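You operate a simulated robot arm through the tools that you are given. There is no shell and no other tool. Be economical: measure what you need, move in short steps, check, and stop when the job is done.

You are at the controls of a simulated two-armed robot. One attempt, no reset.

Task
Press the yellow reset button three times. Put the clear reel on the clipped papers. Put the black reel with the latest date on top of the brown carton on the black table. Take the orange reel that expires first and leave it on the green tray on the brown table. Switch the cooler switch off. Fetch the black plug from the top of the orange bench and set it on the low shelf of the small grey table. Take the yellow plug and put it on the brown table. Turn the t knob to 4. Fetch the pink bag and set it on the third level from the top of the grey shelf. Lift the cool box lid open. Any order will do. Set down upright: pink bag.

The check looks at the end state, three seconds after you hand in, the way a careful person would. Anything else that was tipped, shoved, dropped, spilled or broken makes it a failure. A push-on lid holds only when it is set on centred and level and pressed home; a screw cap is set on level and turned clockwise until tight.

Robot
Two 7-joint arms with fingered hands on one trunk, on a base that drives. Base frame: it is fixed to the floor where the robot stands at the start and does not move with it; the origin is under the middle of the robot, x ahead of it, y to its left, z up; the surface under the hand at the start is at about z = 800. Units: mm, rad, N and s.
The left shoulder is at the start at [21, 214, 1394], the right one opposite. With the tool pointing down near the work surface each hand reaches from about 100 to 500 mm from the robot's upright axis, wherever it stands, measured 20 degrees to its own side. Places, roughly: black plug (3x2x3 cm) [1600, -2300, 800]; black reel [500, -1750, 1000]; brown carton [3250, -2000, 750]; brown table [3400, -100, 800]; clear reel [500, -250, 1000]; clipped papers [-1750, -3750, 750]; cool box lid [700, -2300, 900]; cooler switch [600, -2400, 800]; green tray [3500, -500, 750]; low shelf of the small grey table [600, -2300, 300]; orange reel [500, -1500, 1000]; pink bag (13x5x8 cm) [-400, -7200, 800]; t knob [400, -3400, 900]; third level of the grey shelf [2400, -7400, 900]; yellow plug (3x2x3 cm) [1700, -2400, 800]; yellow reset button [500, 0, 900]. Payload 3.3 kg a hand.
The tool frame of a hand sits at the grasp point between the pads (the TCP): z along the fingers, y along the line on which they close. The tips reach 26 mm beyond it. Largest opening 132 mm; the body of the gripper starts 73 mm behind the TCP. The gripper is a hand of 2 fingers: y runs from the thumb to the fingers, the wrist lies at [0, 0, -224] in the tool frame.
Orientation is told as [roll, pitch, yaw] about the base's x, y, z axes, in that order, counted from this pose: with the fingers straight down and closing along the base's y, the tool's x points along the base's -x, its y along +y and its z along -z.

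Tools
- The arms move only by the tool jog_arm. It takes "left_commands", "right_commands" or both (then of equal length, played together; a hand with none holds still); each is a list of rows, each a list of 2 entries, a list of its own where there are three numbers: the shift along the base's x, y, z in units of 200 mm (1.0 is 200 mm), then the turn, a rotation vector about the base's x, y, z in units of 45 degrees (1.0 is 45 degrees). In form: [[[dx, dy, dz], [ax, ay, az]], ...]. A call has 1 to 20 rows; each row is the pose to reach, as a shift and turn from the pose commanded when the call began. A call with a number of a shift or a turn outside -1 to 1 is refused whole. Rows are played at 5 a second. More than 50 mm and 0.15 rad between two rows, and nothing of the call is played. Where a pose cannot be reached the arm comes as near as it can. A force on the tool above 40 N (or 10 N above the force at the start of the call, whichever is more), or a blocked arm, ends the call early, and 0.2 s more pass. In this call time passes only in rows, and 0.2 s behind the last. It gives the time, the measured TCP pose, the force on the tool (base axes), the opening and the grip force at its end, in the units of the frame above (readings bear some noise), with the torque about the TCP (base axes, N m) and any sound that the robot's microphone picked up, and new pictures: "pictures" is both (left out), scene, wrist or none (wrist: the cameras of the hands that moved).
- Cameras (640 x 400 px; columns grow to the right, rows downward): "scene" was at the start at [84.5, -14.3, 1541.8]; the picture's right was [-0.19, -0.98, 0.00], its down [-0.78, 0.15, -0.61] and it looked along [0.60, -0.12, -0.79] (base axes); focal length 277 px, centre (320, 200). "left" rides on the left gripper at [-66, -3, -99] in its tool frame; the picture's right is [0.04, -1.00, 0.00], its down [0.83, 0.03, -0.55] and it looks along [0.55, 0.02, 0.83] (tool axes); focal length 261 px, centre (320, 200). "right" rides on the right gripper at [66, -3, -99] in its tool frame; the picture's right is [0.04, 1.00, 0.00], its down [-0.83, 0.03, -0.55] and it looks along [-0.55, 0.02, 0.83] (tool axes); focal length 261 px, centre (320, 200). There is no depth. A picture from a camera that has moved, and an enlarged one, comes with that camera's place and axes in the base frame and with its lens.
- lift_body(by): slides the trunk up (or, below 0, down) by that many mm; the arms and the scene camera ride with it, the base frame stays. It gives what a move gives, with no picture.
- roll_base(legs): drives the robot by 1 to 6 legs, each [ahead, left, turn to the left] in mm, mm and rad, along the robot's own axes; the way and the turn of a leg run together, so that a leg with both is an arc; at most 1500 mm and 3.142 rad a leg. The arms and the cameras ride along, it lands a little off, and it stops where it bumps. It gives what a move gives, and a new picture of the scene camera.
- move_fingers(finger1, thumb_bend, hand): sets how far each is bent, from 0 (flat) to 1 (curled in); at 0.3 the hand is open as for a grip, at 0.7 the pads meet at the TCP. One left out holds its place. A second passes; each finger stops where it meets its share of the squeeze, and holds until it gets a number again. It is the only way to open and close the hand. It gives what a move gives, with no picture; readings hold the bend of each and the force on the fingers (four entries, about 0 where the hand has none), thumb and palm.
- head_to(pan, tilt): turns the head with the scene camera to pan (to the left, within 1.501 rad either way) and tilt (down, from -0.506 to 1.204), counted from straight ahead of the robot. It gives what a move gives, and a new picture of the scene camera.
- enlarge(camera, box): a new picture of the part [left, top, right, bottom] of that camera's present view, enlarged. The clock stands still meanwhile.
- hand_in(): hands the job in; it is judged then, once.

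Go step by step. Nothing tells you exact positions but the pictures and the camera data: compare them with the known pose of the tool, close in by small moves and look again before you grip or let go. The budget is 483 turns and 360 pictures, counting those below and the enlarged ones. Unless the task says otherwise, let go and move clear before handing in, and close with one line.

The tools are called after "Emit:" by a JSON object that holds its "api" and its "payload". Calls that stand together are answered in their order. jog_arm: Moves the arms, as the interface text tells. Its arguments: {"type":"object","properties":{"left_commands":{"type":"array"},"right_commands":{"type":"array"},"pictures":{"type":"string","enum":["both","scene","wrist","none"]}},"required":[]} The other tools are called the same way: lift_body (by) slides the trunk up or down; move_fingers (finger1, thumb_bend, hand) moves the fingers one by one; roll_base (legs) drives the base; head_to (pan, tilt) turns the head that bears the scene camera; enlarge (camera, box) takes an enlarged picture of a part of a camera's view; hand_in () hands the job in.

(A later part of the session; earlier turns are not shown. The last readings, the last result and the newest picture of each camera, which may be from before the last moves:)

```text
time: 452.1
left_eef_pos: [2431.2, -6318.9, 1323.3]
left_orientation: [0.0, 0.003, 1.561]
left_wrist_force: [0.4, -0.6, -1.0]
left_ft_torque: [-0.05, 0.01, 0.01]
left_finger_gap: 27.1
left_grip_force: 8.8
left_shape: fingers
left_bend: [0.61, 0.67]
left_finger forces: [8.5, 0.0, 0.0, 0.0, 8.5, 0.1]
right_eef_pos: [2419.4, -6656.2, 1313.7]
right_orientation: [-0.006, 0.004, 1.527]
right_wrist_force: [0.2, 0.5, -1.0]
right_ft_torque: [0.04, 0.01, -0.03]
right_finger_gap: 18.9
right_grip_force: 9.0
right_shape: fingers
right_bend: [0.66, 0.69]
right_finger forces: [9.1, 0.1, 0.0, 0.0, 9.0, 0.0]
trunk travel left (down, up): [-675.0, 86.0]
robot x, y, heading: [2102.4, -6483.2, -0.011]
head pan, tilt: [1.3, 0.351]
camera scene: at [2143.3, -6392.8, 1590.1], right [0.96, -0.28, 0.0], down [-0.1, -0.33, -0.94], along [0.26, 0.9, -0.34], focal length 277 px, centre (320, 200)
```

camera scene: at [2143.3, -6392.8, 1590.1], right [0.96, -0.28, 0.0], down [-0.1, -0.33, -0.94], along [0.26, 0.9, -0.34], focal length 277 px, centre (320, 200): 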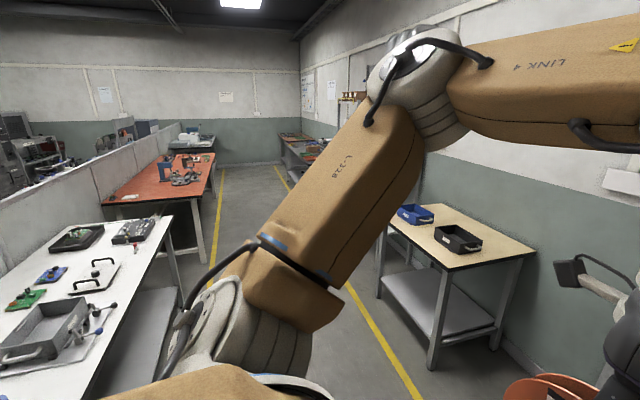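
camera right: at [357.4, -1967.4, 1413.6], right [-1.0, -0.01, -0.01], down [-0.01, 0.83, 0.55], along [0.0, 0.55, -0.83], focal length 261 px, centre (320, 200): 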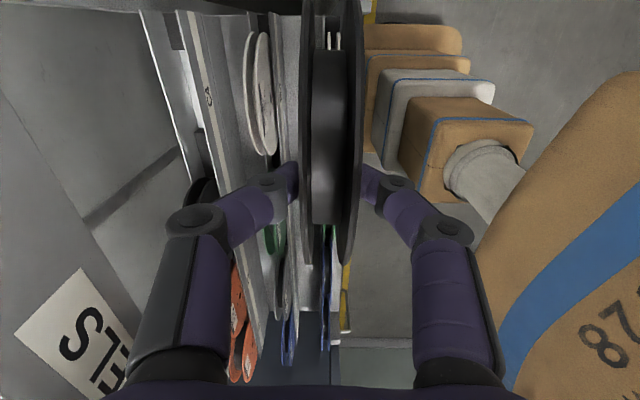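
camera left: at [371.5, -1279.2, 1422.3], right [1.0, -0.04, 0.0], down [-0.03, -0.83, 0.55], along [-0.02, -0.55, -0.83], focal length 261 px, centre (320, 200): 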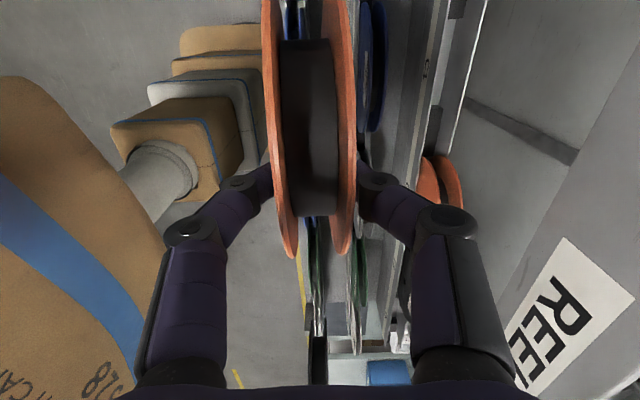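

The second aisle is clear. Turn north and drive up it to y≈-2500.

Emit:
{"api": "roll_base", "payload": {"legs": [[170, 0, 0], [0, 0, 1.582], [1500, 0, 0], [1500, 0, 0], [900, 0, 0]]}}

Emit:
{"api": "head_to", "payload": {"pan": -0.6, "tilt": 0.4}}

Emit:
{"api": "head_to", "payload": {"pan": 0.6, "tilt": 0.5}}

```text
time: 476.0
left_eef_pos: [1924.9, -2233.3, 1323.3]
left_orientation: [0.002, 0.001, -3.107]
left_wrist_force: [-0.4, 0.5, -1.3]
left_ft_torque: [-0.05, 0.0, -0.01]
left_finger_gap: 26.6
left_grip_force: 8.4
left_shape: fingers
left_bend: [0.61, 0.67]
left_finger forces: [8.4, 0.0, 0.0, 0.1, 8.3, 0.0]
right_eef_pos: [2261.5, -2230.8, 1314.8]
right_orientation: [-0.006, 0.002, -3.138]
right_wrist_force: [0.8, 1.0, -1.2]
right_ft_torque: [-0.03, -0.03, 0.02]
right_finger_gap: 18.5
right_grip_force: 8.4
right_shape: fingers
right_bend: [0.66, 0.69]
right_finger forces: [8.9, 0.0, 0.1, 0.0, 8.9, 0.0]
trunk travel left (down, up): [-675.0, 86.0]
robot x, y, heading: [2104.6, -2555.5, 1.602]
head pan, tilt: [1.3, 0.351]
camera scene: at [2012.4, -2518.6, 1590.1], right [0.24, 0.97, 0.0], down [0.33, -0.08, -0.94], along [-0.91, 0.22, -0.34], focal length 277 px, centre (320, 200)
```

scene: 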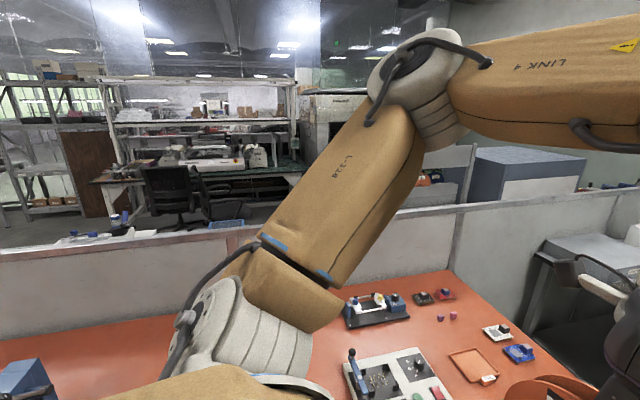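

```text
time: 477.9
left_eef_pos: [1925.6, -2233.0, 1323.6]
left_orientation: [0.0, 0.002, -3.107]
left_wrist_force: [-0.2, 0.3, -2.0]
left_ft_torque: [-0.01, -0.04, 0.01]
left_finger_gap: 26.7
left_grip_force: 8.6
left_shape: fingers
left_bend: [0.61, 0.67]
left_finger forces: [8.3, 0.1, 0.0, 0.0, 8.3, 0.1]
right_eef_pos: [2261.9, -2230.8, 1314.1]
right_orientation: [-0.007, 0.002, -3.138]
right_wrist_force: [0.3, -0.3, -1.0]
right_ft_torque: [0.02, 0.01, -0.01]
right_finger_gap: 18.8
right_grip_force: 8.8
right_shape: fingers
right_bend: [0.66, 0.69]
right_finger forces: [8.7, 0.1, 0.1, 0.0, 8.8, 0.0]
trunk travel left (down, up): [-675.0, 86.0]
robot x, y, heading: [2102.2, -2554.0, 1.602]
head pan, tilt: [-0.6, 0.4]
camera scene: at [2152.8, -2462.9, 1585.6], right [0.84, -0.54, 0.0], down [-0.21, -0.33, -0.92], along [0.5, 0.78, -0.39], focal length 277 px, centre (320, 200)
```

scene: 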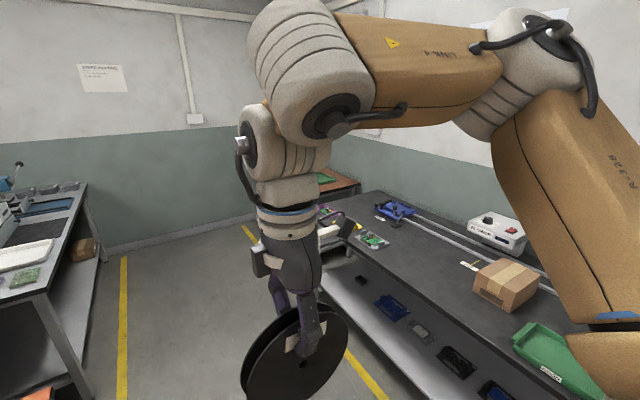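

```text
time: 479.3
left_eef_pos: [1925.0, -2234.5, 1322.1]
left_orientation: [-0.002, 0.002, -3.107]
left_wrist_force: [-0.5, -0.8, -1.7]
left_ft_torque: [-0.01, -0.01, 0.02]
left_finger_gap: 26.9
left_grip_force: 8.0
left_shape: fingers
left_bend: [0.61, 0.67]
left_finger forces: [8.3, 0.0, 0.1, 0.0, 8.3, 0.1]
right_eef_pos: [2262.0, -2230.2, 1314.6]
right_orientation: [-0.007, 0.002, -3.14]
right_wrist_force: [-0.4, -0.3, -1.9]
right_ft_torque: [-0.03, 0.01, 0.0]
right_finger_gap: 18.6
right_grip_force: 9.1
right_shape: fingers
right_bend: [0.66, 0.69]
right_finger forces: [8.8, 0.1, 0.1, 0.0, 8.8, 0.1]
trunk travel left (down, up): [-675.0, 86.0]
robot x, y, heading: [2100.6, -2549.6, 1.598]
head pan, tilt: [0.6, 0.499]
camera scene: at [2049.3, -2467.4, 1576.4], right [0.81, 0.59, 0.0], down [0.28, -0.39, -0.88], along [-0.52, 0.71, -0.48], focal length 277 px, centre (320, 200)
```

scene: 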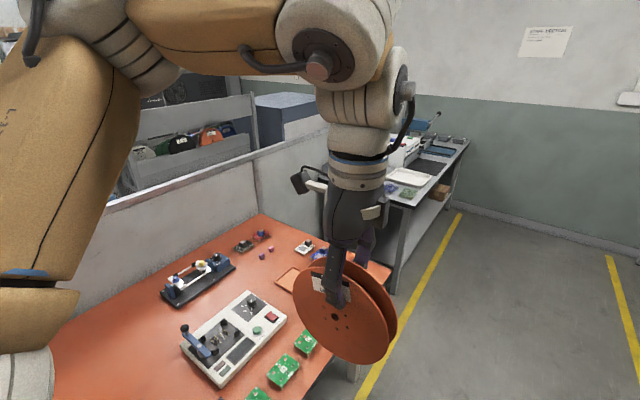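

The brown carton on the black table is around (3255, -2110). I'll move alongside and turn to face it.

Emit:
{"api": "roll_base", "payload": {"legs": [[580, 0, 0], [0, 0, -1.6], [130, 0, 0]]}}

Emit:
{"api": "head_to", "payload": {"pan": -0.1, "tilt": 0.55}}

```text
time: 487.4
left_eef_pos: [2537.3, -1796.5, 1322.5]
left_orientation: [0.0, 0.001, 1.58]
left_wrist_force: [-0.5, -0.1, -1.4]
left_ft_torque: [0.0, -0.03, 0.01]
left_finger_gap: 26.6
left_grip_force: 8.2
left_shape: fingers
left_bend: [0.62, 0.67]
left_finger forces: [8.1, 0.0, 0.0, 0.1, 8.2, 0.0]
right_eef_pos: [2532.8, -2132.6, 1314.4]
right_orientation: [-0.007, 0.003, 1.55]
right_wrist_force: [0.1, -0.3, -1.1]
right_ft_torque: [-0.02, 0.04, -0.01]
right_finger_gap: 18.4
right_grip_force: 8.5
right_shape: fingers
right_bend: [0.67, 0.69]
right_finger forces: [8.7, 0.0, 0.0, 0.1, 8.6, 0.0]
trunk travel left (down, up): [-675.0, 86.0]
robot x, y, heading: [2217.2, -1963.1, 0.007]
head pan, tilt: [0.6, 0.499]
camera scene: at [2301.2, -1914.4, 1576.4], right [0.57, -0.82, 0.0], down [-0.39, -0.27, -0.88], along [0.72, 0.5, -0.48], focal length 277 px, centre (320, 200)
```

scene: 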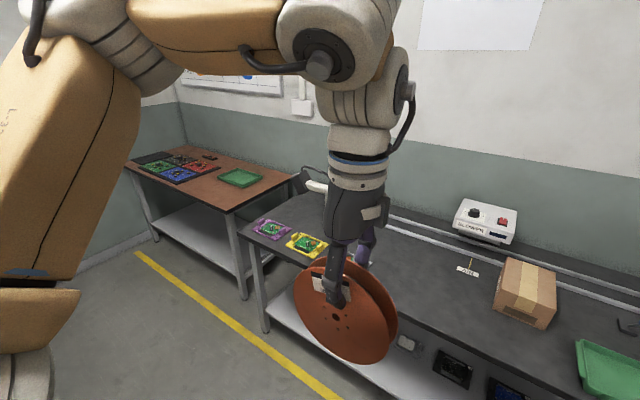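

```text
time: 488.5
left_eef_pos: [2538.4, -1795.5, 1323.4]
left_orientation: [-0.001, 0.002, 1.581]
left_wrist_force: [0.6, 1.0, -1.9]
left_ft_torque: [0.03, -0.03, 0.0]
left_finger_gap: 26.9
left_grip_force: 7.9
left_shape: fingers
left_bend: [0.62, 0.67]
left_finger forces: [8.1, 0.0, 0.0, 0.0, 8.2, 0.1]
right_eef_pos: [2532.7, -2133.6, 1315.5]
right_orientation: [-0.008, 0.002, 1.549]
right_wrist_force: [-1.2, -0.5, -2.0]
right_ft_torque: [0.04, 0.01, -0.01]
right_finger_gap: 18.2
right_grip_force: 8.1
right_shape: fingers
right_bend: [0.67, 0.69]
right_finger forces: [8.6, 0.0, 0.0, 0.0, 8.6, 0.0]
trunk travel left (down, up): [-675.0, 86.0]
robot x, y, heading: [2215.8, -1968.7, 0.005]
head pan, tilt: [-0.099, 0.55]
camera scene: at [2316.0, -1974.6, 1571.8], right [-0.09, -1.0, 0.0], down [-0.52, 0.05, -0.85], along [0.85, -0.08, -0.52], focal length 277 px, centre (320, 200)
```

scene: 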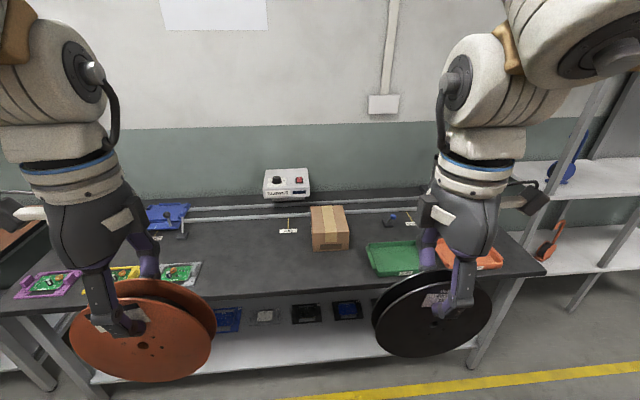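

Emit:
{"api": "enlarge", "payload": {"camera": "scene", "box": [220, 160, 420, 310]}}

```text
2.67 times, centred on (320, 235) of scene
camera zoom: at [2316.0, -1974.6, 1571.8], right [-0.09, -1.0, 0.0], down [-0.52, 0.05, -0.85], along [0.85, -0.08, -0.52], focal length 740 px, centre (320, 107)
```

zoom: 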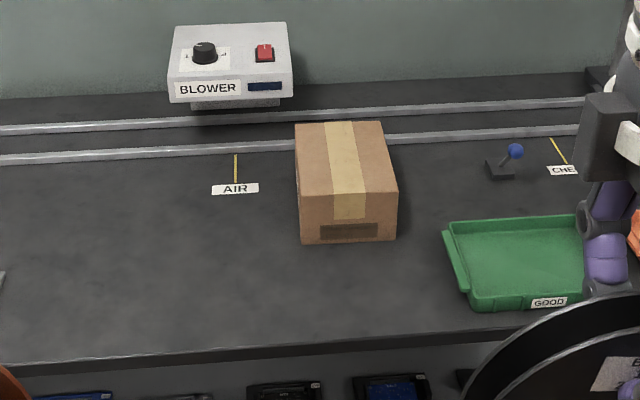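

Carton top: centre (3330, -2107), z≈849; table edge x≈3013. I'll lower the right hand, pitch it 45° here in the open, then drive in.

Emit:
{"api": "jog_arm", "payload": {"right_commands": [[[0, 0, -0.2], [0, 0, 0]], [[0.05, 0, -0.4], [0, 0, 0]], [[0.1, 0, -0.6], [0, 0, 0]], [[0.15, 0, -0.8], [0, 0, 0]]], "pictures": "none"}}

Emit:
{"api": "jog_arm", "payload": {"right_commands": [[[0.08, 0, 0], [0, -0.17, 0]], [[0.16, 0, 0], [0, -0.34, 0]], [[0.25, 0, 0], [0, -0.51, 0]], [[0.35, 0, 0], [0, -0.68, 0]], [[0.45, 0, 0], [0, -0.85, 0]], [[0.55, 0, 0], [0, -1.0, 0]]], "pictures": "scene"}}

```text
time: 489.5
left_eef_pos: [2538.6, -1795.2, 1322.7]
left_orientation: [0.002, 0.002, 1.582]
left_wrist_force: [0.5, 0.3, -1.4]
left_ft_torque: [-0.03, 0.01, 0.0]
left_finger_gap: 26.5
left_grip_force: 7.7
left_shape: fingers
left_bend: [0.62, 0.67]
left_finger forces: [8.1, 0.0, 0.0, 0.1, 8.3, 0.0]
right_eef_pos: [2563.3, -2134.2, 1151.6]
right_orientation: [-0.007, 0.004, 1.55]
right_wrist_force: [-0.1, 0.7, -1.2]
right_ft_torque: [0.0, -0.01, -0.01]
right_finger_gap: 18.4
right_grip_force: 8.5
right_shape: fingers
right_bend: [0.67, 0.69]
right_finger forces: [8.6, 0.1, 0.1, 0.0, 8.5, 0.1]
trunk travel left (down, up): [-675.0, 86.0]
robot x, y, heading: [2215.6, -1965.2, 0.003]
head pan, tilt: [-0.099, 0.55]
```

```text
time: 490.9
left_eef_pos: [2538.6, -1795.7, 1322.6]
left_orientation: [0.002, 0.003, 1.582]
left_wrist_force: [0.6, 0.2, -1.5]
left_ft_torque: [0.02, -0.02, 0.01]
left_finger_gap: 26.5
left_grip_force: 7.8
left_shape: fingers
left_bend: [0.62, 0.67]
left_finger forces: [8.1, 0.0, 0.0, 0.0, 8.2, 0.0]
right_eef_pos: [2670.8, -2132.5, 1152.0]
right_orientation: [-0.793, -0.012, 1.554]
right_wrist_force: [-0.4, -0.2, -1.5]
right_ft_torque: [-0.01, 0.06, -0.01]
right_finger_gap: 18.6
right_grip_force: 9.0
right_shape: fingers
right_bend: [0.67, 0.69]
right_finger forces: [9.2, 0.0, 0.0, 0.0, 8.5, 0.0]
trunk travel left (down, up): [-675.0, 86.0]
robot x, y, heading: [2215.1, -1965.1, 0.009]
head pan, tilt: [-0.099, 0.55]
camera scene: at [2316.1, -1974.4, 1571.8], right [-0.09, -1.0, 0.0], down [-0.52, 0.05, -0.85], along [0.85, -0.08, -0.52], focal length 277 px, centre (320, 200)
```

scene: 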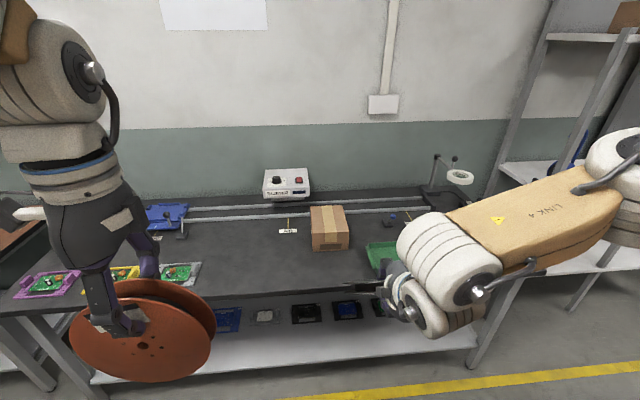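

Drive in 480 mm and extend over the carton.

Emit:
{"api": "roll_base", "payload": {"legs": [[480, 22, -0.005]]}}

Emit:
{"api": "jog_arm", "payload": {"right_commands": [[[0.12, 0, -0.12], [0, 0, 0]], [[0.25, 0, -0.25], [0, 0, 0]], [[0.4, 0, -0.4], [0, 0, 0]], [[0.55, 0, -0.55], [0, 0, 0]], [[0.61, 0, -0.7], [0, 0, 0]]], "pictures": "both"}}

```text
time: 493.7
left_eef_pos: [3020.3, -1779.3, 1323.7]
left_orientation: [0.002, 0.0, 1.567]
left_wrist_force: [-0.1, 0.2, -1.0]
left_ft_torque: [0.02, 0.01, 0.01]
left_finger_gap: 26.6
left_grip_force: 8.1
left_shape: fingers
left_bend: [0.62, 0.67]
left_finger forces: [8.1, 0.0, 0.0, 0.0, 8.2, 0.1]
right_eef_pos: [3148.2, -2116.0, 1152.6]
right_orientation: [-0.793, -0.012, 1.54]
right_wrist_force: [0.1, -0.6, -1.2]
right_ft_torque: [-0.01, 0.08, -0.01]
right_finger_gap: 18.6
right_grip_force: 8.2
right_shape: fingers
right_bend: [0.67, 0.69]
right_finger forces: [9.2, 0.0, 0.1, 0.0, 8.4, 0.0]
trunk travel left (down, up): [-675.0, 86.0]
robot x, y, heading: [2690.4, -1943.4, -0.007]
head pan, tilt: [-0.099, 0.55]
camera scene: at [2795.3, -1954.3, 1571.8], right [-0.11, -0.99, 0.0], down [-0.52, 0.06, -0.85], along [0.85, -0.09, -0.52], focal length 277 px, centre (320, 200)
```

scene: 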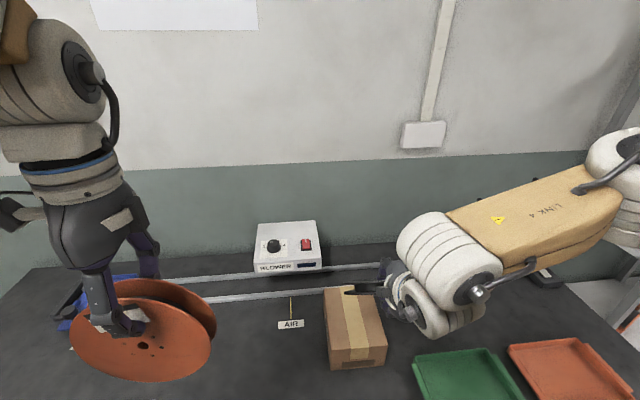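

```text
time: 494.9
left_eef_pos: [3019.4, -1780.3, 1322.6]
left_orientation: [0.001, 0.002, 1.566]
left_wrist_force: [0.2, -0.7, -1.8]
left_ft_torque: [-0.01, 0.0, 0.02]
left_finger_gap: 26.4
left_grip_force: 8.0
left_shape: fingers
left_bend: [0.62, 0.67]
left_finger forces: [8.0, 0.0, 0.1, 0.0, 8.2, 0.0]
right_eef_pos: [3270.4, -2118.5, 1013.1]
right_orientation: [-0.791, -0.01, 1.539]
right_wrist_force: [0.9, -0.2, -1.9]
right_ft_torque: [0.03, 0.03, 0.0]
right_finger_gap: 18.3
right_grip_force: 8.7
right_shape: fingers
right_bend: [0.67, 0.69]
right_finger forces: [9.4, 0.1, 0.1, 0.0, 8.5, 0.1]
trunk travel left (down, up): [-675.0, 86.0]
robot x, y, heading: [2691.7, -1943.1, -0.009]
head pan, tilt: [-0.099, 0.55]
camera scene: at [2794.9, -1954.3, 1571.8], right [-0.11, -0.99, 0.0], down [-0.52, 0.06, -0.85], along [0.85, -0.09, -0.52], focal length 277 px, centre (320, 200)
camera right: at [3200.3, -2182.8, 1083.6], right [-0.7, -0.01, -0.71], down [-0.39, 0.84, 0.37], along [0.59, 0.54, -0.59], focal length 261 px, centre (320, 200)
```

scene: 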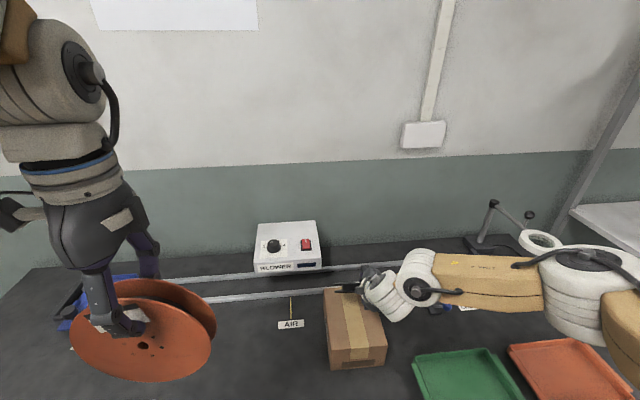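
right: 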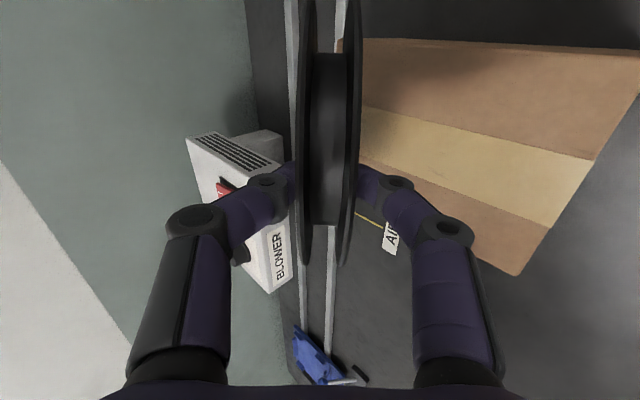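

Refined: the carton top is at z≈875, centred at (3293, -2101). Adjust and lower towards contact.

Emit:
{"api": "jog_arm", "payload": {"right_commands": [[[-0.04, 0.04, -0.05], [0, 0, 0]], [[-0.085, 0.085, -0.1], [0, 0, 0]], [[-0.085, 0.085, -0.17], [0, 0, 0]], [[-0.085, 0.085, -0.22], [0, 0, 0]]], "pictures": "none"}}

Emit:
{"api": "jog_arm", "payload": {"right_commands": [[[0, 0, -0.03], [0, 0, 0]], [[0, 0, -0.06], [0, 0, 0]], [[0, 0, -0.09], [0, 0, 0]], [[0, 0, -0.12], [0, 0, 0]]], "pictures": "wrist"}}

```text
time: 495.9
left_eef_pos: [3019.5, -1777.7, 1323.1]
left_orientation: [-0.001, 0.001, 1.566]
left_wrist_force: [0.7, 0.6, -1.3]
left_ft_torque: [-0.02, 0.04, -0.01]
left_finger_gap: 26.8
left_grip_force: 7.4
left_shape: fingers
left_bend: [0.62, 0.67]
left_finger forces: [8.1, 0.1, 0.0, 0.0, 8.2, 0.1]
right_eef_pos: [3253.0, -2099.7, 968.8]
right_orientation: [-0.793, -0.014, 1.54]
right_wrist_force: [-1.1, 0.0, 2.5]
right_ft_torque: [0.01, -0.16, -0.02]
right_finger_gap: 18.2
right_grip_force: 11.0
right_shape: fingers
right_bend: [0.65, 0.71]
right_finger forces: [10.6, 0.0, 0.1, 0.0, 11.7, 0.0]
trunk travel left (down, up): [-675.0, 86.0]
robot x, y, heading: [2695.0, -1944.5, -0.008]
head pan, tilt: [-0.099, 0.55]
```

```text
time: 496.9
left_eef_pos: [3018.0, -1779.8, 1322.6]
left_orientation: [0.001, 0.002, 1.566]
left_wrist_force: [0.1, 0.1, -2.1]
left_ft_torque: [-0.02, -0.03, 0.03]
left_finger_gap: 26.6
left_grip_force: 7.7
left_shape: fingers
left_bend: [0.62, 0.67]
left_finger forces: [8.1, 0.0, 0.1, 0.0, 8.2, 0.0]
right_eef_pos: [3251.6, -2100.7, 946.5]
right_orientation: [-0.794, -0.013, 1.54]
right_wrist_force: [-1.0, -0.3, 5.3]
right_ft_torque: [0.01, -0.59, -0.01]
right_finger_gap: 18.3
right_grip_force: 19.3
right_shape: fingers
right_bend: [0.62, 0.74]
right_finger forces: [16.6, 0.0, 0.0, 0.0, 21.8, 0.1]
trunk travel left (down, up): [-675.0, 86.0]
robot x, y, heading: [2695.6, -1942.4, -0.004]
head pan, tilt: [-0.099, 0.55]
camera right: at [3181.7, -2164.0, 1017.0], right [-0.7, -0.01, -0.71], down [-0.39, 0.84, 0.37], along [0.6, 0.54, -0.59], focal length 261 px, centre (320, 200)
```

right: 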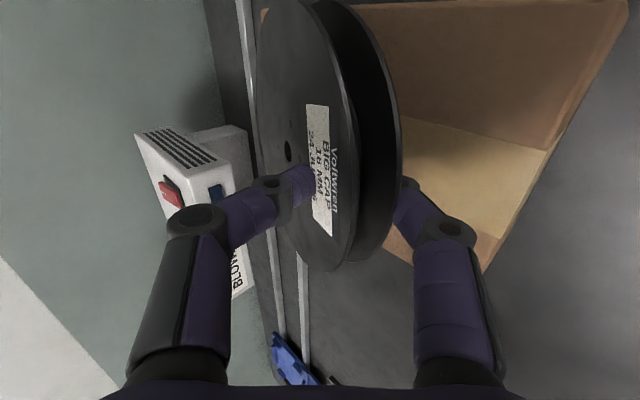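

Contact and flattening as before. Open the upper finger (thumb), then ease the lower one.

Emit:
{"api": "move_fingers", "payload": {"hand": "right", "thumb_bend": 0.3}}

Emit:
{"api": "move_fingers", "payload": {"hand": "right", "finger1": 0.63}}

Emit:
{"api": "jog_arm", "payload": {"right_commands": [[[0, 0, -0.04], [0, 0, 0]], [[0, 0, -0.07], [0, 0, 0]]], "pictures": "both"}}

```text
time: 497.9
left_eef_pos: [3018.7, -1779.1, 1322.7]
left_orientation: [0.0, 0.001, 1.566]
left_wrist_force: [-0.1, 0.5, -1.8]
left_ft_torque: [0.0, -0.03, -0.02]
left_finger_gap: 26.7
left_grip_force: 7.7
left_shape: fingers
left_bend: [0.62, 0.67]
left_finger forces: [8.1, 0.0, 0.0, 0.1, 8.1, 0.1]
right_eef_pos: [3252.0, -2100.1, 945.4]
right_orientation: [-0.793, -0.013, 1.539]
right_wrist_force: [0.5, -0.3, -0.4]
right_ft_torque: [0.0, 0.0, 0.0]
right_finger_gap: 63.7
right_grip_force: 0.2
right_shape: fingers
right_bend: [0.73, 0.3]
right_finger forces: [0.6, 0.1, 0.0, 0.0, 0.1, 0.0]
trunk travel left (down, up): [-675.0, 86.0]
robot x, y, heading: [2692.0, -1943.2, -0.002]
head pan, tilt: [-0.099, 0.55]
```

```text
time: 498.9
left_eef_pos: [3020.3, -1778.8, 1323.6]
left_orientation: [0.0, 0.001, 1.567]
left_wrist_force: [0.6, -0.5, -1.6]
left_ft_torque: [-0.01, 0.01, 0.0]
left_finger_gap: 26.4
left_grip_force: 8.4
left_shape: fingers
left_bend: [0.62, 0.67]
left_finger forces: [8.1, 0.1, 0.0, 0.1, 8.1, 0.0]
right_eef_pos: [3253.7, -2100.5, 945.7]
right_orientation: [-0.792, -0.013, 1.539]
right_wrist_force: [0.0, 1.0, -0.9]
right_ft_torque: [-0.02, 0.01, 0.02]
right_finger_gap: 79.3
right_grip_force: 0.3
right_shape: fingers
right_bend: [0.62, 0.3]
right_finger forces: [0.6, 0.1, 0.0, 0.0, 0.0, 0.0]
trunk travel left (down, up): [-675.0, 86.0]
robot x, y, heading: [2695.7, -1944.7, -0.004]
head pan, tilt: [-0.099, 0.55]
```

```text
time: 499.5
left_eef_pos: [3019.7, -1778.8, 1322.8]
left_orientation: [0.002, 0.002, 1.567]
left_wrist_force: [0.3, 0.0, -2.1]
left_ft_torque: [-0.07, -0.01, -0.01]
left_finger_gap: 26.6
left_grip_force: 8.3
left_shape: fingers
left_bend: [0.62, 0.67]
left_finger forces: [8.1, 0.1, 0.1, 0.0, 8.1, 0.0]
right_eef_pos: [3252.5, -2100.4, 930.4]
right_orientation: [-0.793, -0.013, 1.539]
right_wrist_force: [-0.1, -0.2, -0.6]
right_ft_torque: [0.0, 0.0, -0.01]
right_finger_gap: 79.5
right_grip_force: 0.4
right_shape: fingers
right_bend: [0.62, 0.3]
right_finger forces: [0.7, 0.0, 0.0, 0.0, 0.0, 0.0]
trunk travel left (down, up): [-675.0, 86.0]
robot x, y, heading: [2696.8, -1940.3, -0.01]
head pan, tilt: [-0.099, 0.55]
camera scene: at [2794.7, -1954.3, 1571.8], right [-0.11, -0.99, 0.0], down [-0.52, 0.06, -0.85], along [0.85, -0.09, -0.52], focal length 277 px, centre (320, 200)
camera right: at [3182.1, -2164.1, 1002.1], right [-0.7, -0.01, -0.71], down [-0.39, 0.84, 0.37], along [0.59, 0.54, -0.59], focal length 261 px, centre (320, 200)
```

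scene: 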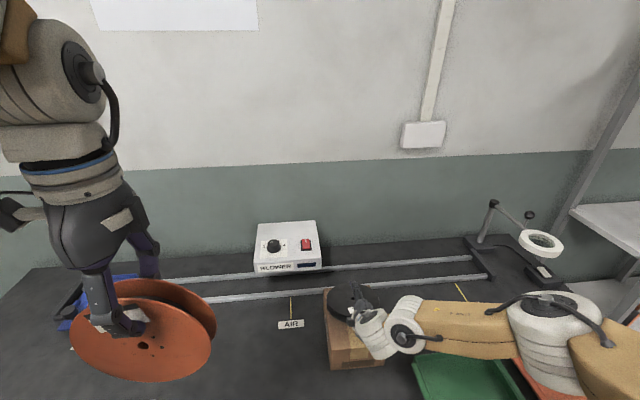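
right: 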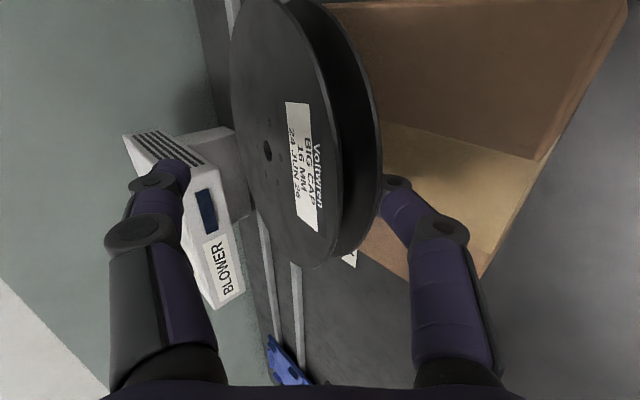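

Lower a little more, then pull back out.

Emit:
{"api": "jog_arm", "payload": {"right_commands": [[[0, 0, -0.04], [0, 0, 0]], [[0, 0, -0.08], [0, 0, 0]]], "pictures": "none"}}

Emit:
{"api": "jog_arm", "payload": {"right_commands": [[[0, 0, 0.01], [0, 0, 0]], [[-0.2, 0, 0.01], [0, 0, 0]], [[-0.42, 0, 0.03], [0, 0, 0]], [[-0.5, 0, 0.1], [0, 0, 0]], [[-0.5, 0, 0.3], [0, 0, 0]]], "pictures": "both"}}

```text
time: 500.1
left_eef_pos: [3019.6, -1779.0, 1323.2]
left_orientation: [-0.001, 0.0, 1.568]
left_wrist_force: [-0.3, 0.0, -1.4]
left_ft_torque: [-0.04, 0.0, 0.0]
left_finger_gap: 26.5
left_grip_force: 8.3
left_shape: fingers
left_bend: [0.62, 0.67]
left_finger forces: [8.1, 0.0, 0.0, 0.0, 8.1, 0.0]
right_eef_pos: [3253.5, -2098.3, 914.5]
right_orientation: [-0.794, -0.011, 1.539]
right_wrist_force: [-0.6, -0.3, 1.4]
right_ft_torque: [0.01, 0.0, -0.03]
right_finger_gap: 77.0
right_grip_force: 0.8
right_shape: fingers
right_bend: [0.64, 0.3]
right_finger forces: [2.1, 0.0, 0.0, 0.0, 0.1, 0.1]
trunk travel left (down, up): [-675.0, 86.0]
robot x, y, heading: [2691.9, -1945.7, -0.0]
head pan, tilt: [-0.099, 0.55]
```

```text
time: 501.3
left_eef_pos: [3019.4, -1779.2, 1323.8]
left_orientation: [0.001, 0.002, 1.566]
left_wrist_force: [-0.5, -0.2, -2.0]
left_ft_torque: [-0.03, -0.05, 0.02]
left_finger_gap: 26.5
left_grip_force: 7.8
left_shape: fingers
left_bend: [0.62, 0.67]
left_finger forces: [8.1, 0.0, 0.0, 0.0, 8.1, 0.1]
right_eef_pos: [3152.1, -2099.9, 974.7]
right_orientation: [-0.792, -0.012, 1.54]
right_wrist_force: [-0.6, -0.5, 0.1]
right_ft_torque: [-0.02, 0.05, 0.0]
right_finger_gap: 78.2
right_grip_force: 0.0
right_shape: fingers
right_bend: [0.63, 0.3]
right_finger forces: [0.1, 0.0, 0.0, 0.0, 0.0, 0.0]
trunk travel left (down, up): [-675.0, 86.0]
robot x, y, heading: [2691.7, -1946.9, -0.008]
head pan, tilt: [-0.099, 0.55]
camera scene: at [2794.1, -1954.6, 1571.9], right [-0.11, -0.99, 0.0], down [-0.52, 0.06, -0.85], along [0.85, -0.09, -0.52], focal length 277 px, centre (320, 200)
camera right: at [3081.3, -2162.6, 1045.3], right [-0.7, -0.01, -0.71], down [-0.39, 0.84, 0.37], along [0.6, 0.54, -0.59], focal length 261 px, centre (320, 200)
```

scene: 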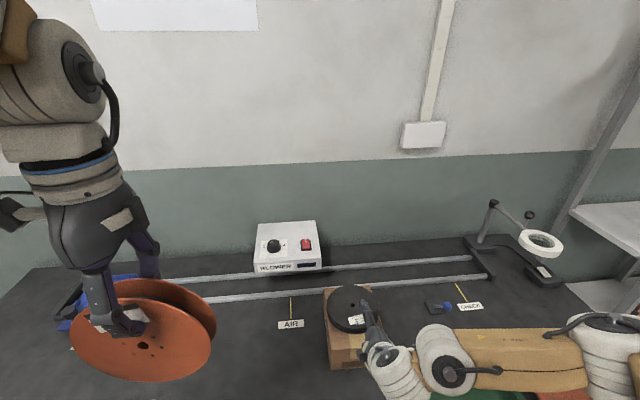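
right: 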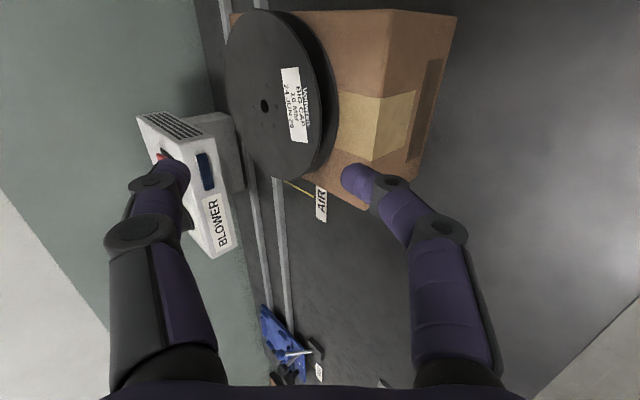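

The black reel lies flat on the carton. Lift the trunk and back away.

Emit:
{"api": "lift_body", "payload": {"by": 80}}

Emit:
{"api": "roll_base", "payload": {"legs": [[-450, 0, 0.005]]}}

Emit:
{"api": "enlarge", "payload": {"camera": "scene", "box": [240, 200, 480, 350]}}

```text
time: 502.5
left_eef_pos: [3020.2, -1779.1, 1403.6]
left_orientation: [0.0, 0.002, 1.567]
left_wrist_force: [-0.6, -0.4, -0.8]
left_ft_torque: [0.0, -0.02, 0.01]
left_finger_gap: 26.5
left_grip_force: 8.0
left_shape: fingers
left_bend: [0.62, 0.67]
left_finger forces: [8.2, 0.0, 0.0, 0.0, 8.2, 0.0]
right_eef_pos: [3153.3, -2098.2, 1055.0]
right_orientation: [-0.792, -0.012, 1.541]
right_wrist_force: [0.8, 0.6, 0.5]
right_ft_torque: [0.0, -0.01, -0.01]
right_finger_gap: 78.2
right_grip_force: 0.0
right_shape: fingers
right_bend: [0.63, 0.3]
right_finger forces: [0.1, 0.0, 0.1, 0.0, 0.0, 0.0]
trunk travel left (down, up): [-755.0, 6.0]
robot x, y, heading: [2692.0, -1947.1, -0.01]
head pan, tilt: [-0.099, 0.55]
```

```text
time: 505.2
left_eef_pos: [2576.7, -1776.2, 1403.6]
left_orientation: [0.0, 0.002, 1.57]
left_wrist_force: [0.1, 0.3, -1.9]
left_ft_torque: [-0.04, -0.04, 0.0]
left_finger_gap: 26.6
left_grip_force: 7.9
left_shape: fingers
left_bend: [0.62, 0.67]
left_finger forces: [8.1, 0.1, 0.0, 0.1, 8.2, 0.0]
right_eef_pos: [2711.8, -2095.8, 1055.0]
right_orientation: [-0.792, -0.013, 1.543]
right_wrist_force: [-0.3, -0.1, -0.3]
right_ft_torque: [-0.02, 0.02, 0.02]
right_finger_gap: 77.8
right_grip_force: 0.1
right_shape: fingers
right_bend: [0.63, 0.3]
right_finger forces: [0.0, 0.0, 0.0, 0.0, 0.1, 0.0]
trunk travel left (down, up): [-755.0, 6.0]
robot x, y, heading: [2255.5, -1938.2, -0.006]
head pan, tilt: [-0.099, 0.55]
camera scene: at [2352.4, -1951.4, 1652.0], right [-0.1, -0.99, 0.0], down [-0.52, 0.05, -0.85], along [0.85, -0.09, -0.52], focal length 277 px, centre (320, 200)
```

scene: 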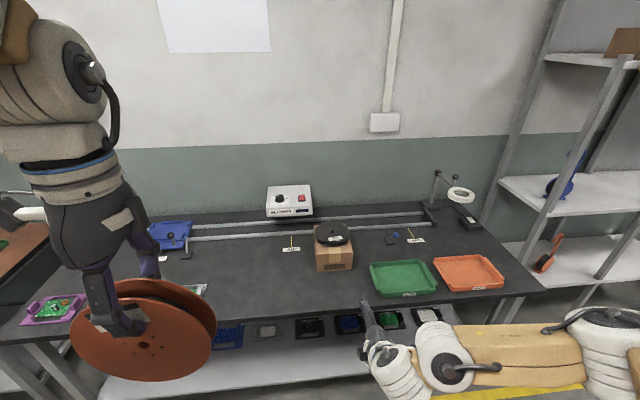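

```text
2.67 times, centred on (360, 275) of scene
camera zoom: at [2352.4, -1951.4, 1652.0], right [-0.1, -0.99, 0.0], down [-0.52, 0.05, -0.85], along [0.85, -0.09, -0.52], focal length 740 px, centre (213, 0)
```

zoom: 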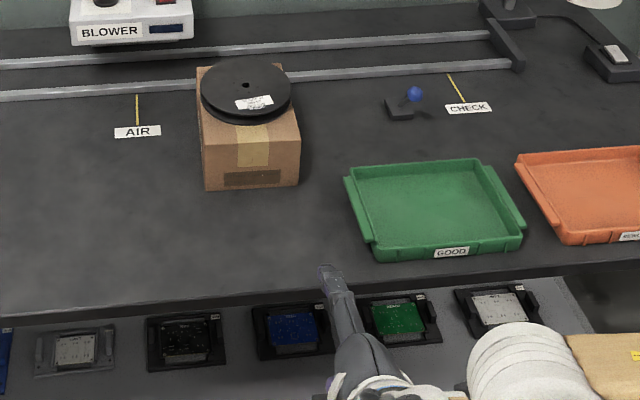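

Now raise and unpitch the right hand along the way it came.

Emit:
{"api": "jog_arm", "payload": {"right_commands": [[[0, -0.03, 0.2], [0, 0, 0]], [[0, -0.06, 0.4], [0, 0, 0]], [[0, -0.1, 0.6], [0, 0, 0]], [[0, -0.15, 0.8], [0, 0, 0]]], "pictures": "none"}}

Emit:
{"api": "jog_arm", "payload": {"right_commands": [[[-0.1, 0, 0], [0, 0.17, 0]], [[-0.2, 0, 0], [0, 0.34, 0]], [[-0.3, 0, 0], [0, 0.51, 0]], [[-0.39, 0, 0], [0, 0.68, 0]], [[-0.47, 0, 0], [0, 0.85, 0]], [[-0.55, 0, 0], [0, 1.0, 0]]], "pictures": "scene"}}

```text
time: 506.2
left_eef_pos: [2577.9, -1775.3, 1402.9]
left_orientation: [0.003, 0.0, 1.569]
left_wrist_force: [0.6, -1.0, -1.9]
left_ft_torque: [-0.02, 0.01, -0.01]
left_finger_gap: 26.7
left_grip_force: 8.2
left_shape: fingers
left_bend: [0.62, 0.67]
left_finger forces: [8.1, 0.0, 0.1, 0.1, 8.3, 0.0]
right_eef_pos: [2710.3, -2128.4, 1212.9]
right_orientation: [-0.789, -0.01, 1.541]
right_wrist_force: [1.0, 0.0, 0.2]
right_ft_torque: [0.0, -0.01, 0.01]
right_finger_gap: 78.4
right_grip_force: 0.1
right_shape: fingers
right_bend: [0.63, 0.3]
right_finger forces: [0.0, 0.0, 0.0, 0.1, 0.1, 0.0]
trunk travel left (down, up): [-755.0, 6.0]
robot x, y, heading: [2255.4, -1942.4, -0.007]
head pan, tilt: [-0.099, 0.55]
```

```text
time: 506.7
left_eef_pos: [2578.7, -1776.8, 1403.0]
left_orientation: [0.0, 0.002, 1.57]
left_wrist_force: [0.2, 0.0, -1.3]
left_ft_torque: [-0.01, 0.02, -0.01]
left_finger_gap: 26.4
left_grip_force: 8.0
left_shape: fingers
left_bend: [0.62, 0.67]
left_finger forces: [8.2, 0.1, 0.0, 0.1, 8.2, 0.1]
right_eef_pos: [2680.8, -2194.0, 1194.9]
right_orientation: [-0.583, 0.16, 1.486]
right_wrist_force: [-0.5, 0.5, 0.5]
right_ft_torque: [0.01, -0.01, 0.0]
right_finger_gap: 78.2
right_grip_force: 0.1
right_shape: fingers
right_bend: [0.63, 0.3]
right_finger forces: [0.0, 0.1, 0.1, 0.0, 0.1, 0.1]
right hand out of reach, approached as far as the arm can: row 2
trunk travel left (down, up): [-755.0, 6.0]
robot x, y, heading: [2252.0, -1939.3, -0.007]
head pan, tilt: [-0.099, 0.55]
stopped in row 2 (right hand): the arm was blocked; the commanded pose is now the measured one
camera scene: at [2353.1, -1951.8, 1651.9], right [-0.1, -0.99, 0.0], down [-0.52, 0.05, -0.85], along [0.85, -0.09, -0.52], focal length 277 px, centre (320, 200)
```

scene: 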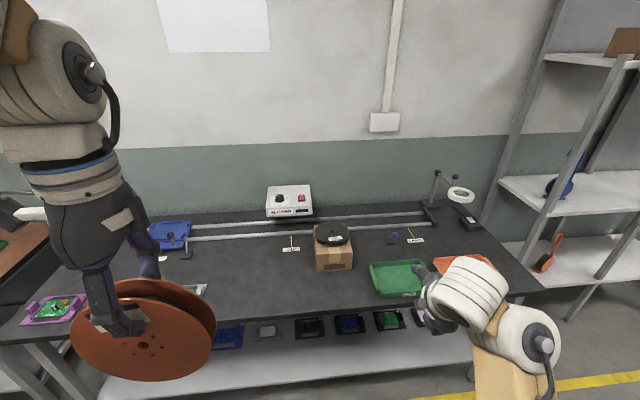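

The elbow has dropped again; I'll run the recovery sequence now in open space.

Emit:
{"api": "jog_arm", "payload": {"right_commands": [[[-0.06, -0.08, -0.12], [0, 0.15, 0]], [[-0.12, -0.16, -0.24], [0, 0.3, 0]], [[-0.18, -0.24, -0.36], [0, 0.45, 0]], [[-0.26, -0.32, -0.5], [0, 0.6, 0]], [[-0.35, -0.4, -0.65], [0, 0.74, 0]]], "pictures": "none"}}

Emit:
{"api": "jog_arm", "payload": {"right_commands": [[[0, -0.15, 0.0], [-0.17, 0, 0]], [[0, -0.3, 0.0], [-0.34, 0, 0]], [[0, -0.45, 0.05], [-0.51, 0, 0]], [[0, -0.6, 0.1], [-0.68, 0, 0]], [[0, -0.75, 0.15], [-0.85, 0, 0]], [[0, -0.85, 0.2], [-1.0, 0, 0]]], "pictures": "none"}}

Emit:
{"api": "jog_arm", "payload": {"right_commands": [[[0, -0.1, 0.05], [-0.17, 0, 0]], [[0, -0.2, 0.1], [-0.34, 0, 0]], [[0, -0.3, 0.15], [-0.51, 0, 0]], [[0, -0.4, 0.2], [-0.68, 0, 0]], [[0, -0.5, 0.25], [-0.85, 0, 0]], [[0, -0.6, 0.3], [-0.97, 0, 0]]], "pictures": "none"}}

Emit:
{"api": "jog_arm", "payload": {"right_commands": [[[0.08, 0.06, 0], [0, 0, 0.18]], [[0.16, 0.13, 0], [0, 0, 0.36]], [[0.24, 0.2, 0], [0, 0, 0.54]], [[0.32, 0.26, 0], [0, 0, 0.72]], [[0.4, 0.32, 0], [0, 0, 0.9]], [[0.46, 0.38, 0], [0, 0, 1.0]]], "pictures": "scene"}}

```text
time: 507.9
left_eef_pos: [2578.2, -1776.5, 1402.2]
left_orientation: [0.001, 0.002, 1.569]
left_wrist_force: [0.1, 0.5, -1.0]
left_ft_torque: [0.02, -0.01, 0.01]
left_finger_gap: 26.5
left_grip_force: 7.5
left_shape: fingers
left_bend: [0.62, 0.67]
left_finger forces: [8.1, 0.1, 0.1, 0.0, 8.2, 0.1]
right_eef_pos: [2612.6, -2275.6, 1059.5]
right_orientation: [0.009, 0.178, 1.589]
right_wrist_force: [0.8, -0.1, 0.1]
right_ft_torque: [-0.03, 0.02, 0.05]
right_finger_gap: 78.1
right_grip_force: 0.1
right_shape: fingers
right_bend: [0.63, 0.3]
right_finger forces: [0.0, 0.0, 0.0, 0.0, 0.1, 0.1]
right hand out of reach, approached as far as the arm can: row 3, 4, 5
trunk travel left (down, up): [-755.0, 6.0]
robot x, y, heading: [2251.3, -1943.9, -0.004]
head pan, tilt: [-0.099, 0.55]
```

```text
time: 509.3
left_eef_pos: [2577.2, -1776.7, 1403.2]
left_orientation: [0.0, 0.001, 1.568]
left_wrist_force: [-0.3, 0.6, -1.5]
left_ft_torque: [-0.02, -0.01, -0.01]
left_finger_gap: 26.5
left_grip_force: 8.6
left_shape: fingers
left_bend: [0.62, 0.67]
left_finger forces: [8.1, 0.1, 0.0, 0.0, 8.2, 0.0]
right_eef_pos: [2611.0, -2448.0, 1098.0]
right_orientation: [0.027, 0.965, 1.599]
right_wrist_force: [0.6, 0.2, -0.5]
right_ft_torque: [0.0, 0.0, 0.0]
right_finger_gap: 78.2
right_grip_force: 0.1
right_shape: fingers
right_bend: [0.63, 0.3]
right_finger forces: [0.0, 0.0, 0.0, 0.1, 0.0, 0.1]
right hand out of reach, approached as far as the arm can: row 6
trunk travel left (down, up): [-755.0, 6.0]
robot x, y, heading: [2249.2, -1941.2, -0.005]
head pan, tilt: [-0.099, 0.55]
```

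```text
time: 510.7
left_eef_pos: [2578.5, -1776.3, 1401.4]
left_orientation: [0.001, 0.002, 1.571]
left_wrist_force: [0.4, -0.4, -2.7]
left_ft_torque: [-0.03, 0.01, 0.02]
left_finger_gap: 26.8
left_grip_force: 8.8
left_shape: fingers
left_bend: [0.62, 0.67]
left_finger forces: [8.1, 0.0, 0.1, 0.0, 8.2, 0.0]
right_eef_pos: [2612.7, -2574.2, 1161.6]
right_orientation: [3.042, 1.415, -1.677]
right_wrist_force: [0.7, -0.4, -0.1]
right_ft_torque: [0.0, -0.01, 0.01]
right_finger_gap: 78.2
right_grip_force: 0.0
right_shape: fingers
right_bend: [0.63, 0.3]
right_finger forces: [0.0, 0.1, 0.0, 0.0, 0.0, 0.0]
right hand out of reach, approached as far as the arm can: row 1, 2, 3, 4, 5, 6
trunk travel left (down, up): [-755.0, 6.0]
robot x, y, heading: [2250.2, -1943.6, -0.004]
head pan, tilt: [-0.099, 0.55]
```

```text
time: 512.1
left_eef_pos: [2577.9, -1775.6, 1404.1]
left_orientation: [0.0, 0.003, 1.57]
left_wrist_force: [-0.1, -0.3, -1.4]
left_ft_torque: [-0.02, -0.02, 0.0]
left_finger_gap: 26.6
left_grip_force: 8.8
left_shape: fingers
left_bend: [0.62, 0.67]
left_finger forces: [8.1, 0.1, 0.0, 0.0, 8.2, 0.0]
right_eef_pos: [2703.1, -2496.9, 1159.3]
right_orientation: [3.035, 1.416, -0.896]
right_wrist_force: [-0.3, -0.5, 0.4]
right_ft_torque: [0.0, 0.02, 0.03]
right_finger_gap: 78.4
right_grip_force: 0.0
right_shape: fingers
right_bend: [0.63, 0.3]
right_finger forces: [0.0, 0.1, 0.1, 0.0, 0.0, 0.0]
trunk travel left (down, up): [-755.0, 6.0]
robot x, y, heading: [2253.9, -1947.4, -0.002]
head pan, tilt: [-0.099, 0.55]
camera scene: at [2353.1, -1951.3, 1651.9], right [-0.1, -0.99, 0.0], down [-0.52, 0.05, -0.85], along [0.85, -0.09, -0.52], focal length 277 px, centre (320, 200)
```

scene: 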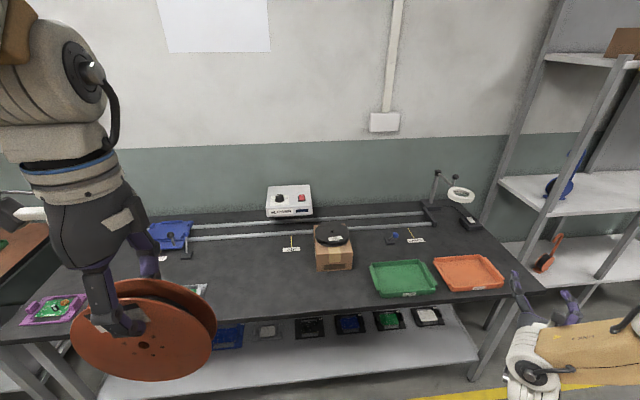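

Now pitch the tool down in two steps and bring the hand to neutral.

Emit:
{"api": "jog_arm", "payload": {"right_commands": [[[-0.035, 0.035, -0.08], [0.12, 0.12, 0]], [[-0.07, 0.07, -0.17], [0.24, 0.24, 0]], [[-0.11, 0.11, -0.25], [0.36, 0.36, 0]], [[-0.15, 0.15, -0.34], [0.48, 0.48, 0]], [[-0.19, 0.19, -0.42], [0.6, 0.6, 0]], [[-0.226, 0.226, -0.5], [0.7, 0.7, 0]]], "pictures": "none"}}

Emit:
{"api": "jog_arm", "payload": {"right_commands": [[[-0.07, 0.07, -0.05], [0.12, 0.12, 0]], [[-0.14, 0.14, -0.08], [0.24, 0.24, 0]], [[-0.21, 0.21, -0.1], [0.36, 0.36, 0]], [[-0.28, 0.28, -0.1], [0.48, 0.48, 0]], [[-0.35, 0.35, -0.1], [0.6, 0.6, 0]], [[-0.42, 0.42, -0.1], [0.707, 0.707, 0]]], "pictures": "none"}}

Emit:
{"api": "jog_arm", "payload": {"right_commands": [[[0.12, 0.07, 0.1], [0, 0, -0.16]], [[0.24, 0.14, 0.2], [0, 0, -0.32]], [[0.36, 0.22, 0.32], [0, 0, -0.48]], [[0.48, 0.3, 0.44], [0, 0, -0.64]], [[0.6, 0.4, 0.57], [0, 0, -0.8]], [[0.7, 0.5, 0.7], [0, 0, -0.96]], [[0.8, 0.6, 0.8], [0, 0, -1.0]]], "pictures": "scene"}}

```text
time: 513.5
left_eef_pos: [2578.8, -1776.9, 1404.0]
left_orientation: [-0.001, 0.001, 1.569]
left_wrist_force: [0.6, -0.9, -1.4]
left_ft_torque: [0.0, -0.01, 0.02]
left_finger_gap: 26.5
left_grip_force: 8.2
left_shape: fingers
left_bend: [0.62, 0.67]
left_finger forces: [8.2, 0.0, 0.0, 0.0, 8.3, 0.0]
right_eef_pos: [2658.4, -2452.5, 1058.8]
right_orientation: [0.027, 0.945, 2.384]
right_wrist_force: [0.5, -1.3, -0.1]
right_ft_torque: [0.01, 0.02, -0.01]
right_finger_gap: 78.5
right_grip_force: 0.1
right_shape: fingers
right_bend: [0.63, 0.3]
right_finger forces: [0.0, 0.1, 0.0, 0.0, 0.0, 0.1]
trunk travel left (down, up): [-755.0, 6.0]
robot x, y, heading: [2256.6, -1941.6, -0.004]
head pan, tilt: [-0.099, 0.55]
```

```text
time: 514.9
left_eef_pos: [2578.1, -1776.6, 1404.4]
left_orientation: [0.0, 0.002, 1.569]
left_wrist_force: [-0.7, -0.5, -1.3]
left_ft_torque: [0.04, -0.01, 0.04]
left_finger_gap: 26.6
left_grip_force: 8.0
left_shape: fingers
left_bend: [0.62, 0.67]
left_finger forces: [8.0, 0.0, 0.1, 0.0, 8.2, 0.0]
right_eef_pos: [2576.0, -2367.1, 1040.1]
right_orientation: [0.008, 0.161, 2.373]
right_wrist_force: [-0.6, 0.2, 0.0]
right_ft_torque: [-0.02, 0.0, -0.01]
right_finger_gap: 78.2
right_grip_force: 0.0
right_shape: fingers
right_bend: [0.63, 0.3]
right_finger forces: [0.0, 0.1, 0.0, 0.1, 0.0, 0.0]
trunk travel left (down, up): [-755.0, 6.0]
robot x, y, heading: [2250.3, -1943.4, -0.003]
head pan, tilt: [-0.099, 0.55]
```

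```text
time: 516.5
left_eef_pos: [2578.1, -1774.8, 1402.9]
left_orientation: [0.003, 0.003, 1.569]
left_wrist_force: [-0.2, 0.9, -0.9]
left_ft_torque: [0.0, -0.04, -0.02]
left_finger_gap: 26.6
left_grip_force: 7.8
left_shape: fingers
left_bend: [0.62, 0.67]
left_finger forces: [8.1, 0.0, 0.0, 0.0, 8.1, 0.0]
right_eef_pos: [2735.7, -2245.0, 1203.0]
right_orientation: [0.009, 0.164, 1.585]
right_wrist_force: [-0.1, -0.6, -0.2]
right_ft_torque: [0.02, 0.02, 0.02]
right_finger_gap: 78.2
right_grip_force: 0.0
right_shape: fingers
right_bend: [0.63, 0.3]
right_finger forces: [0.0, 0.0, 0.0, 0.1, 0.0, 0.1]
trunk travel left (down, up): [-755.0, 6.0]
robot x, y, heading: [2251.0, -1941.7, -0.008]
head pan, tilt: [-0.099, 0.55]
camera scene: at [2353.4, -1950.0, 1651.9], right [-0.1, -0.99, 0.0], down [-0.52, 0.05, -0.85], along [0.85, -0.09, -0.52], focal length 277 px, centre (320, 200)
```

scene: 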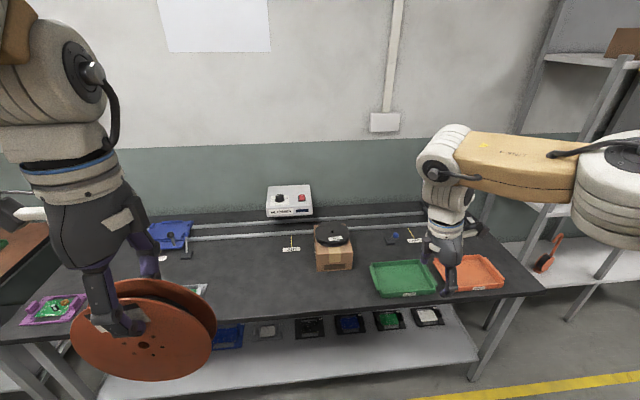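

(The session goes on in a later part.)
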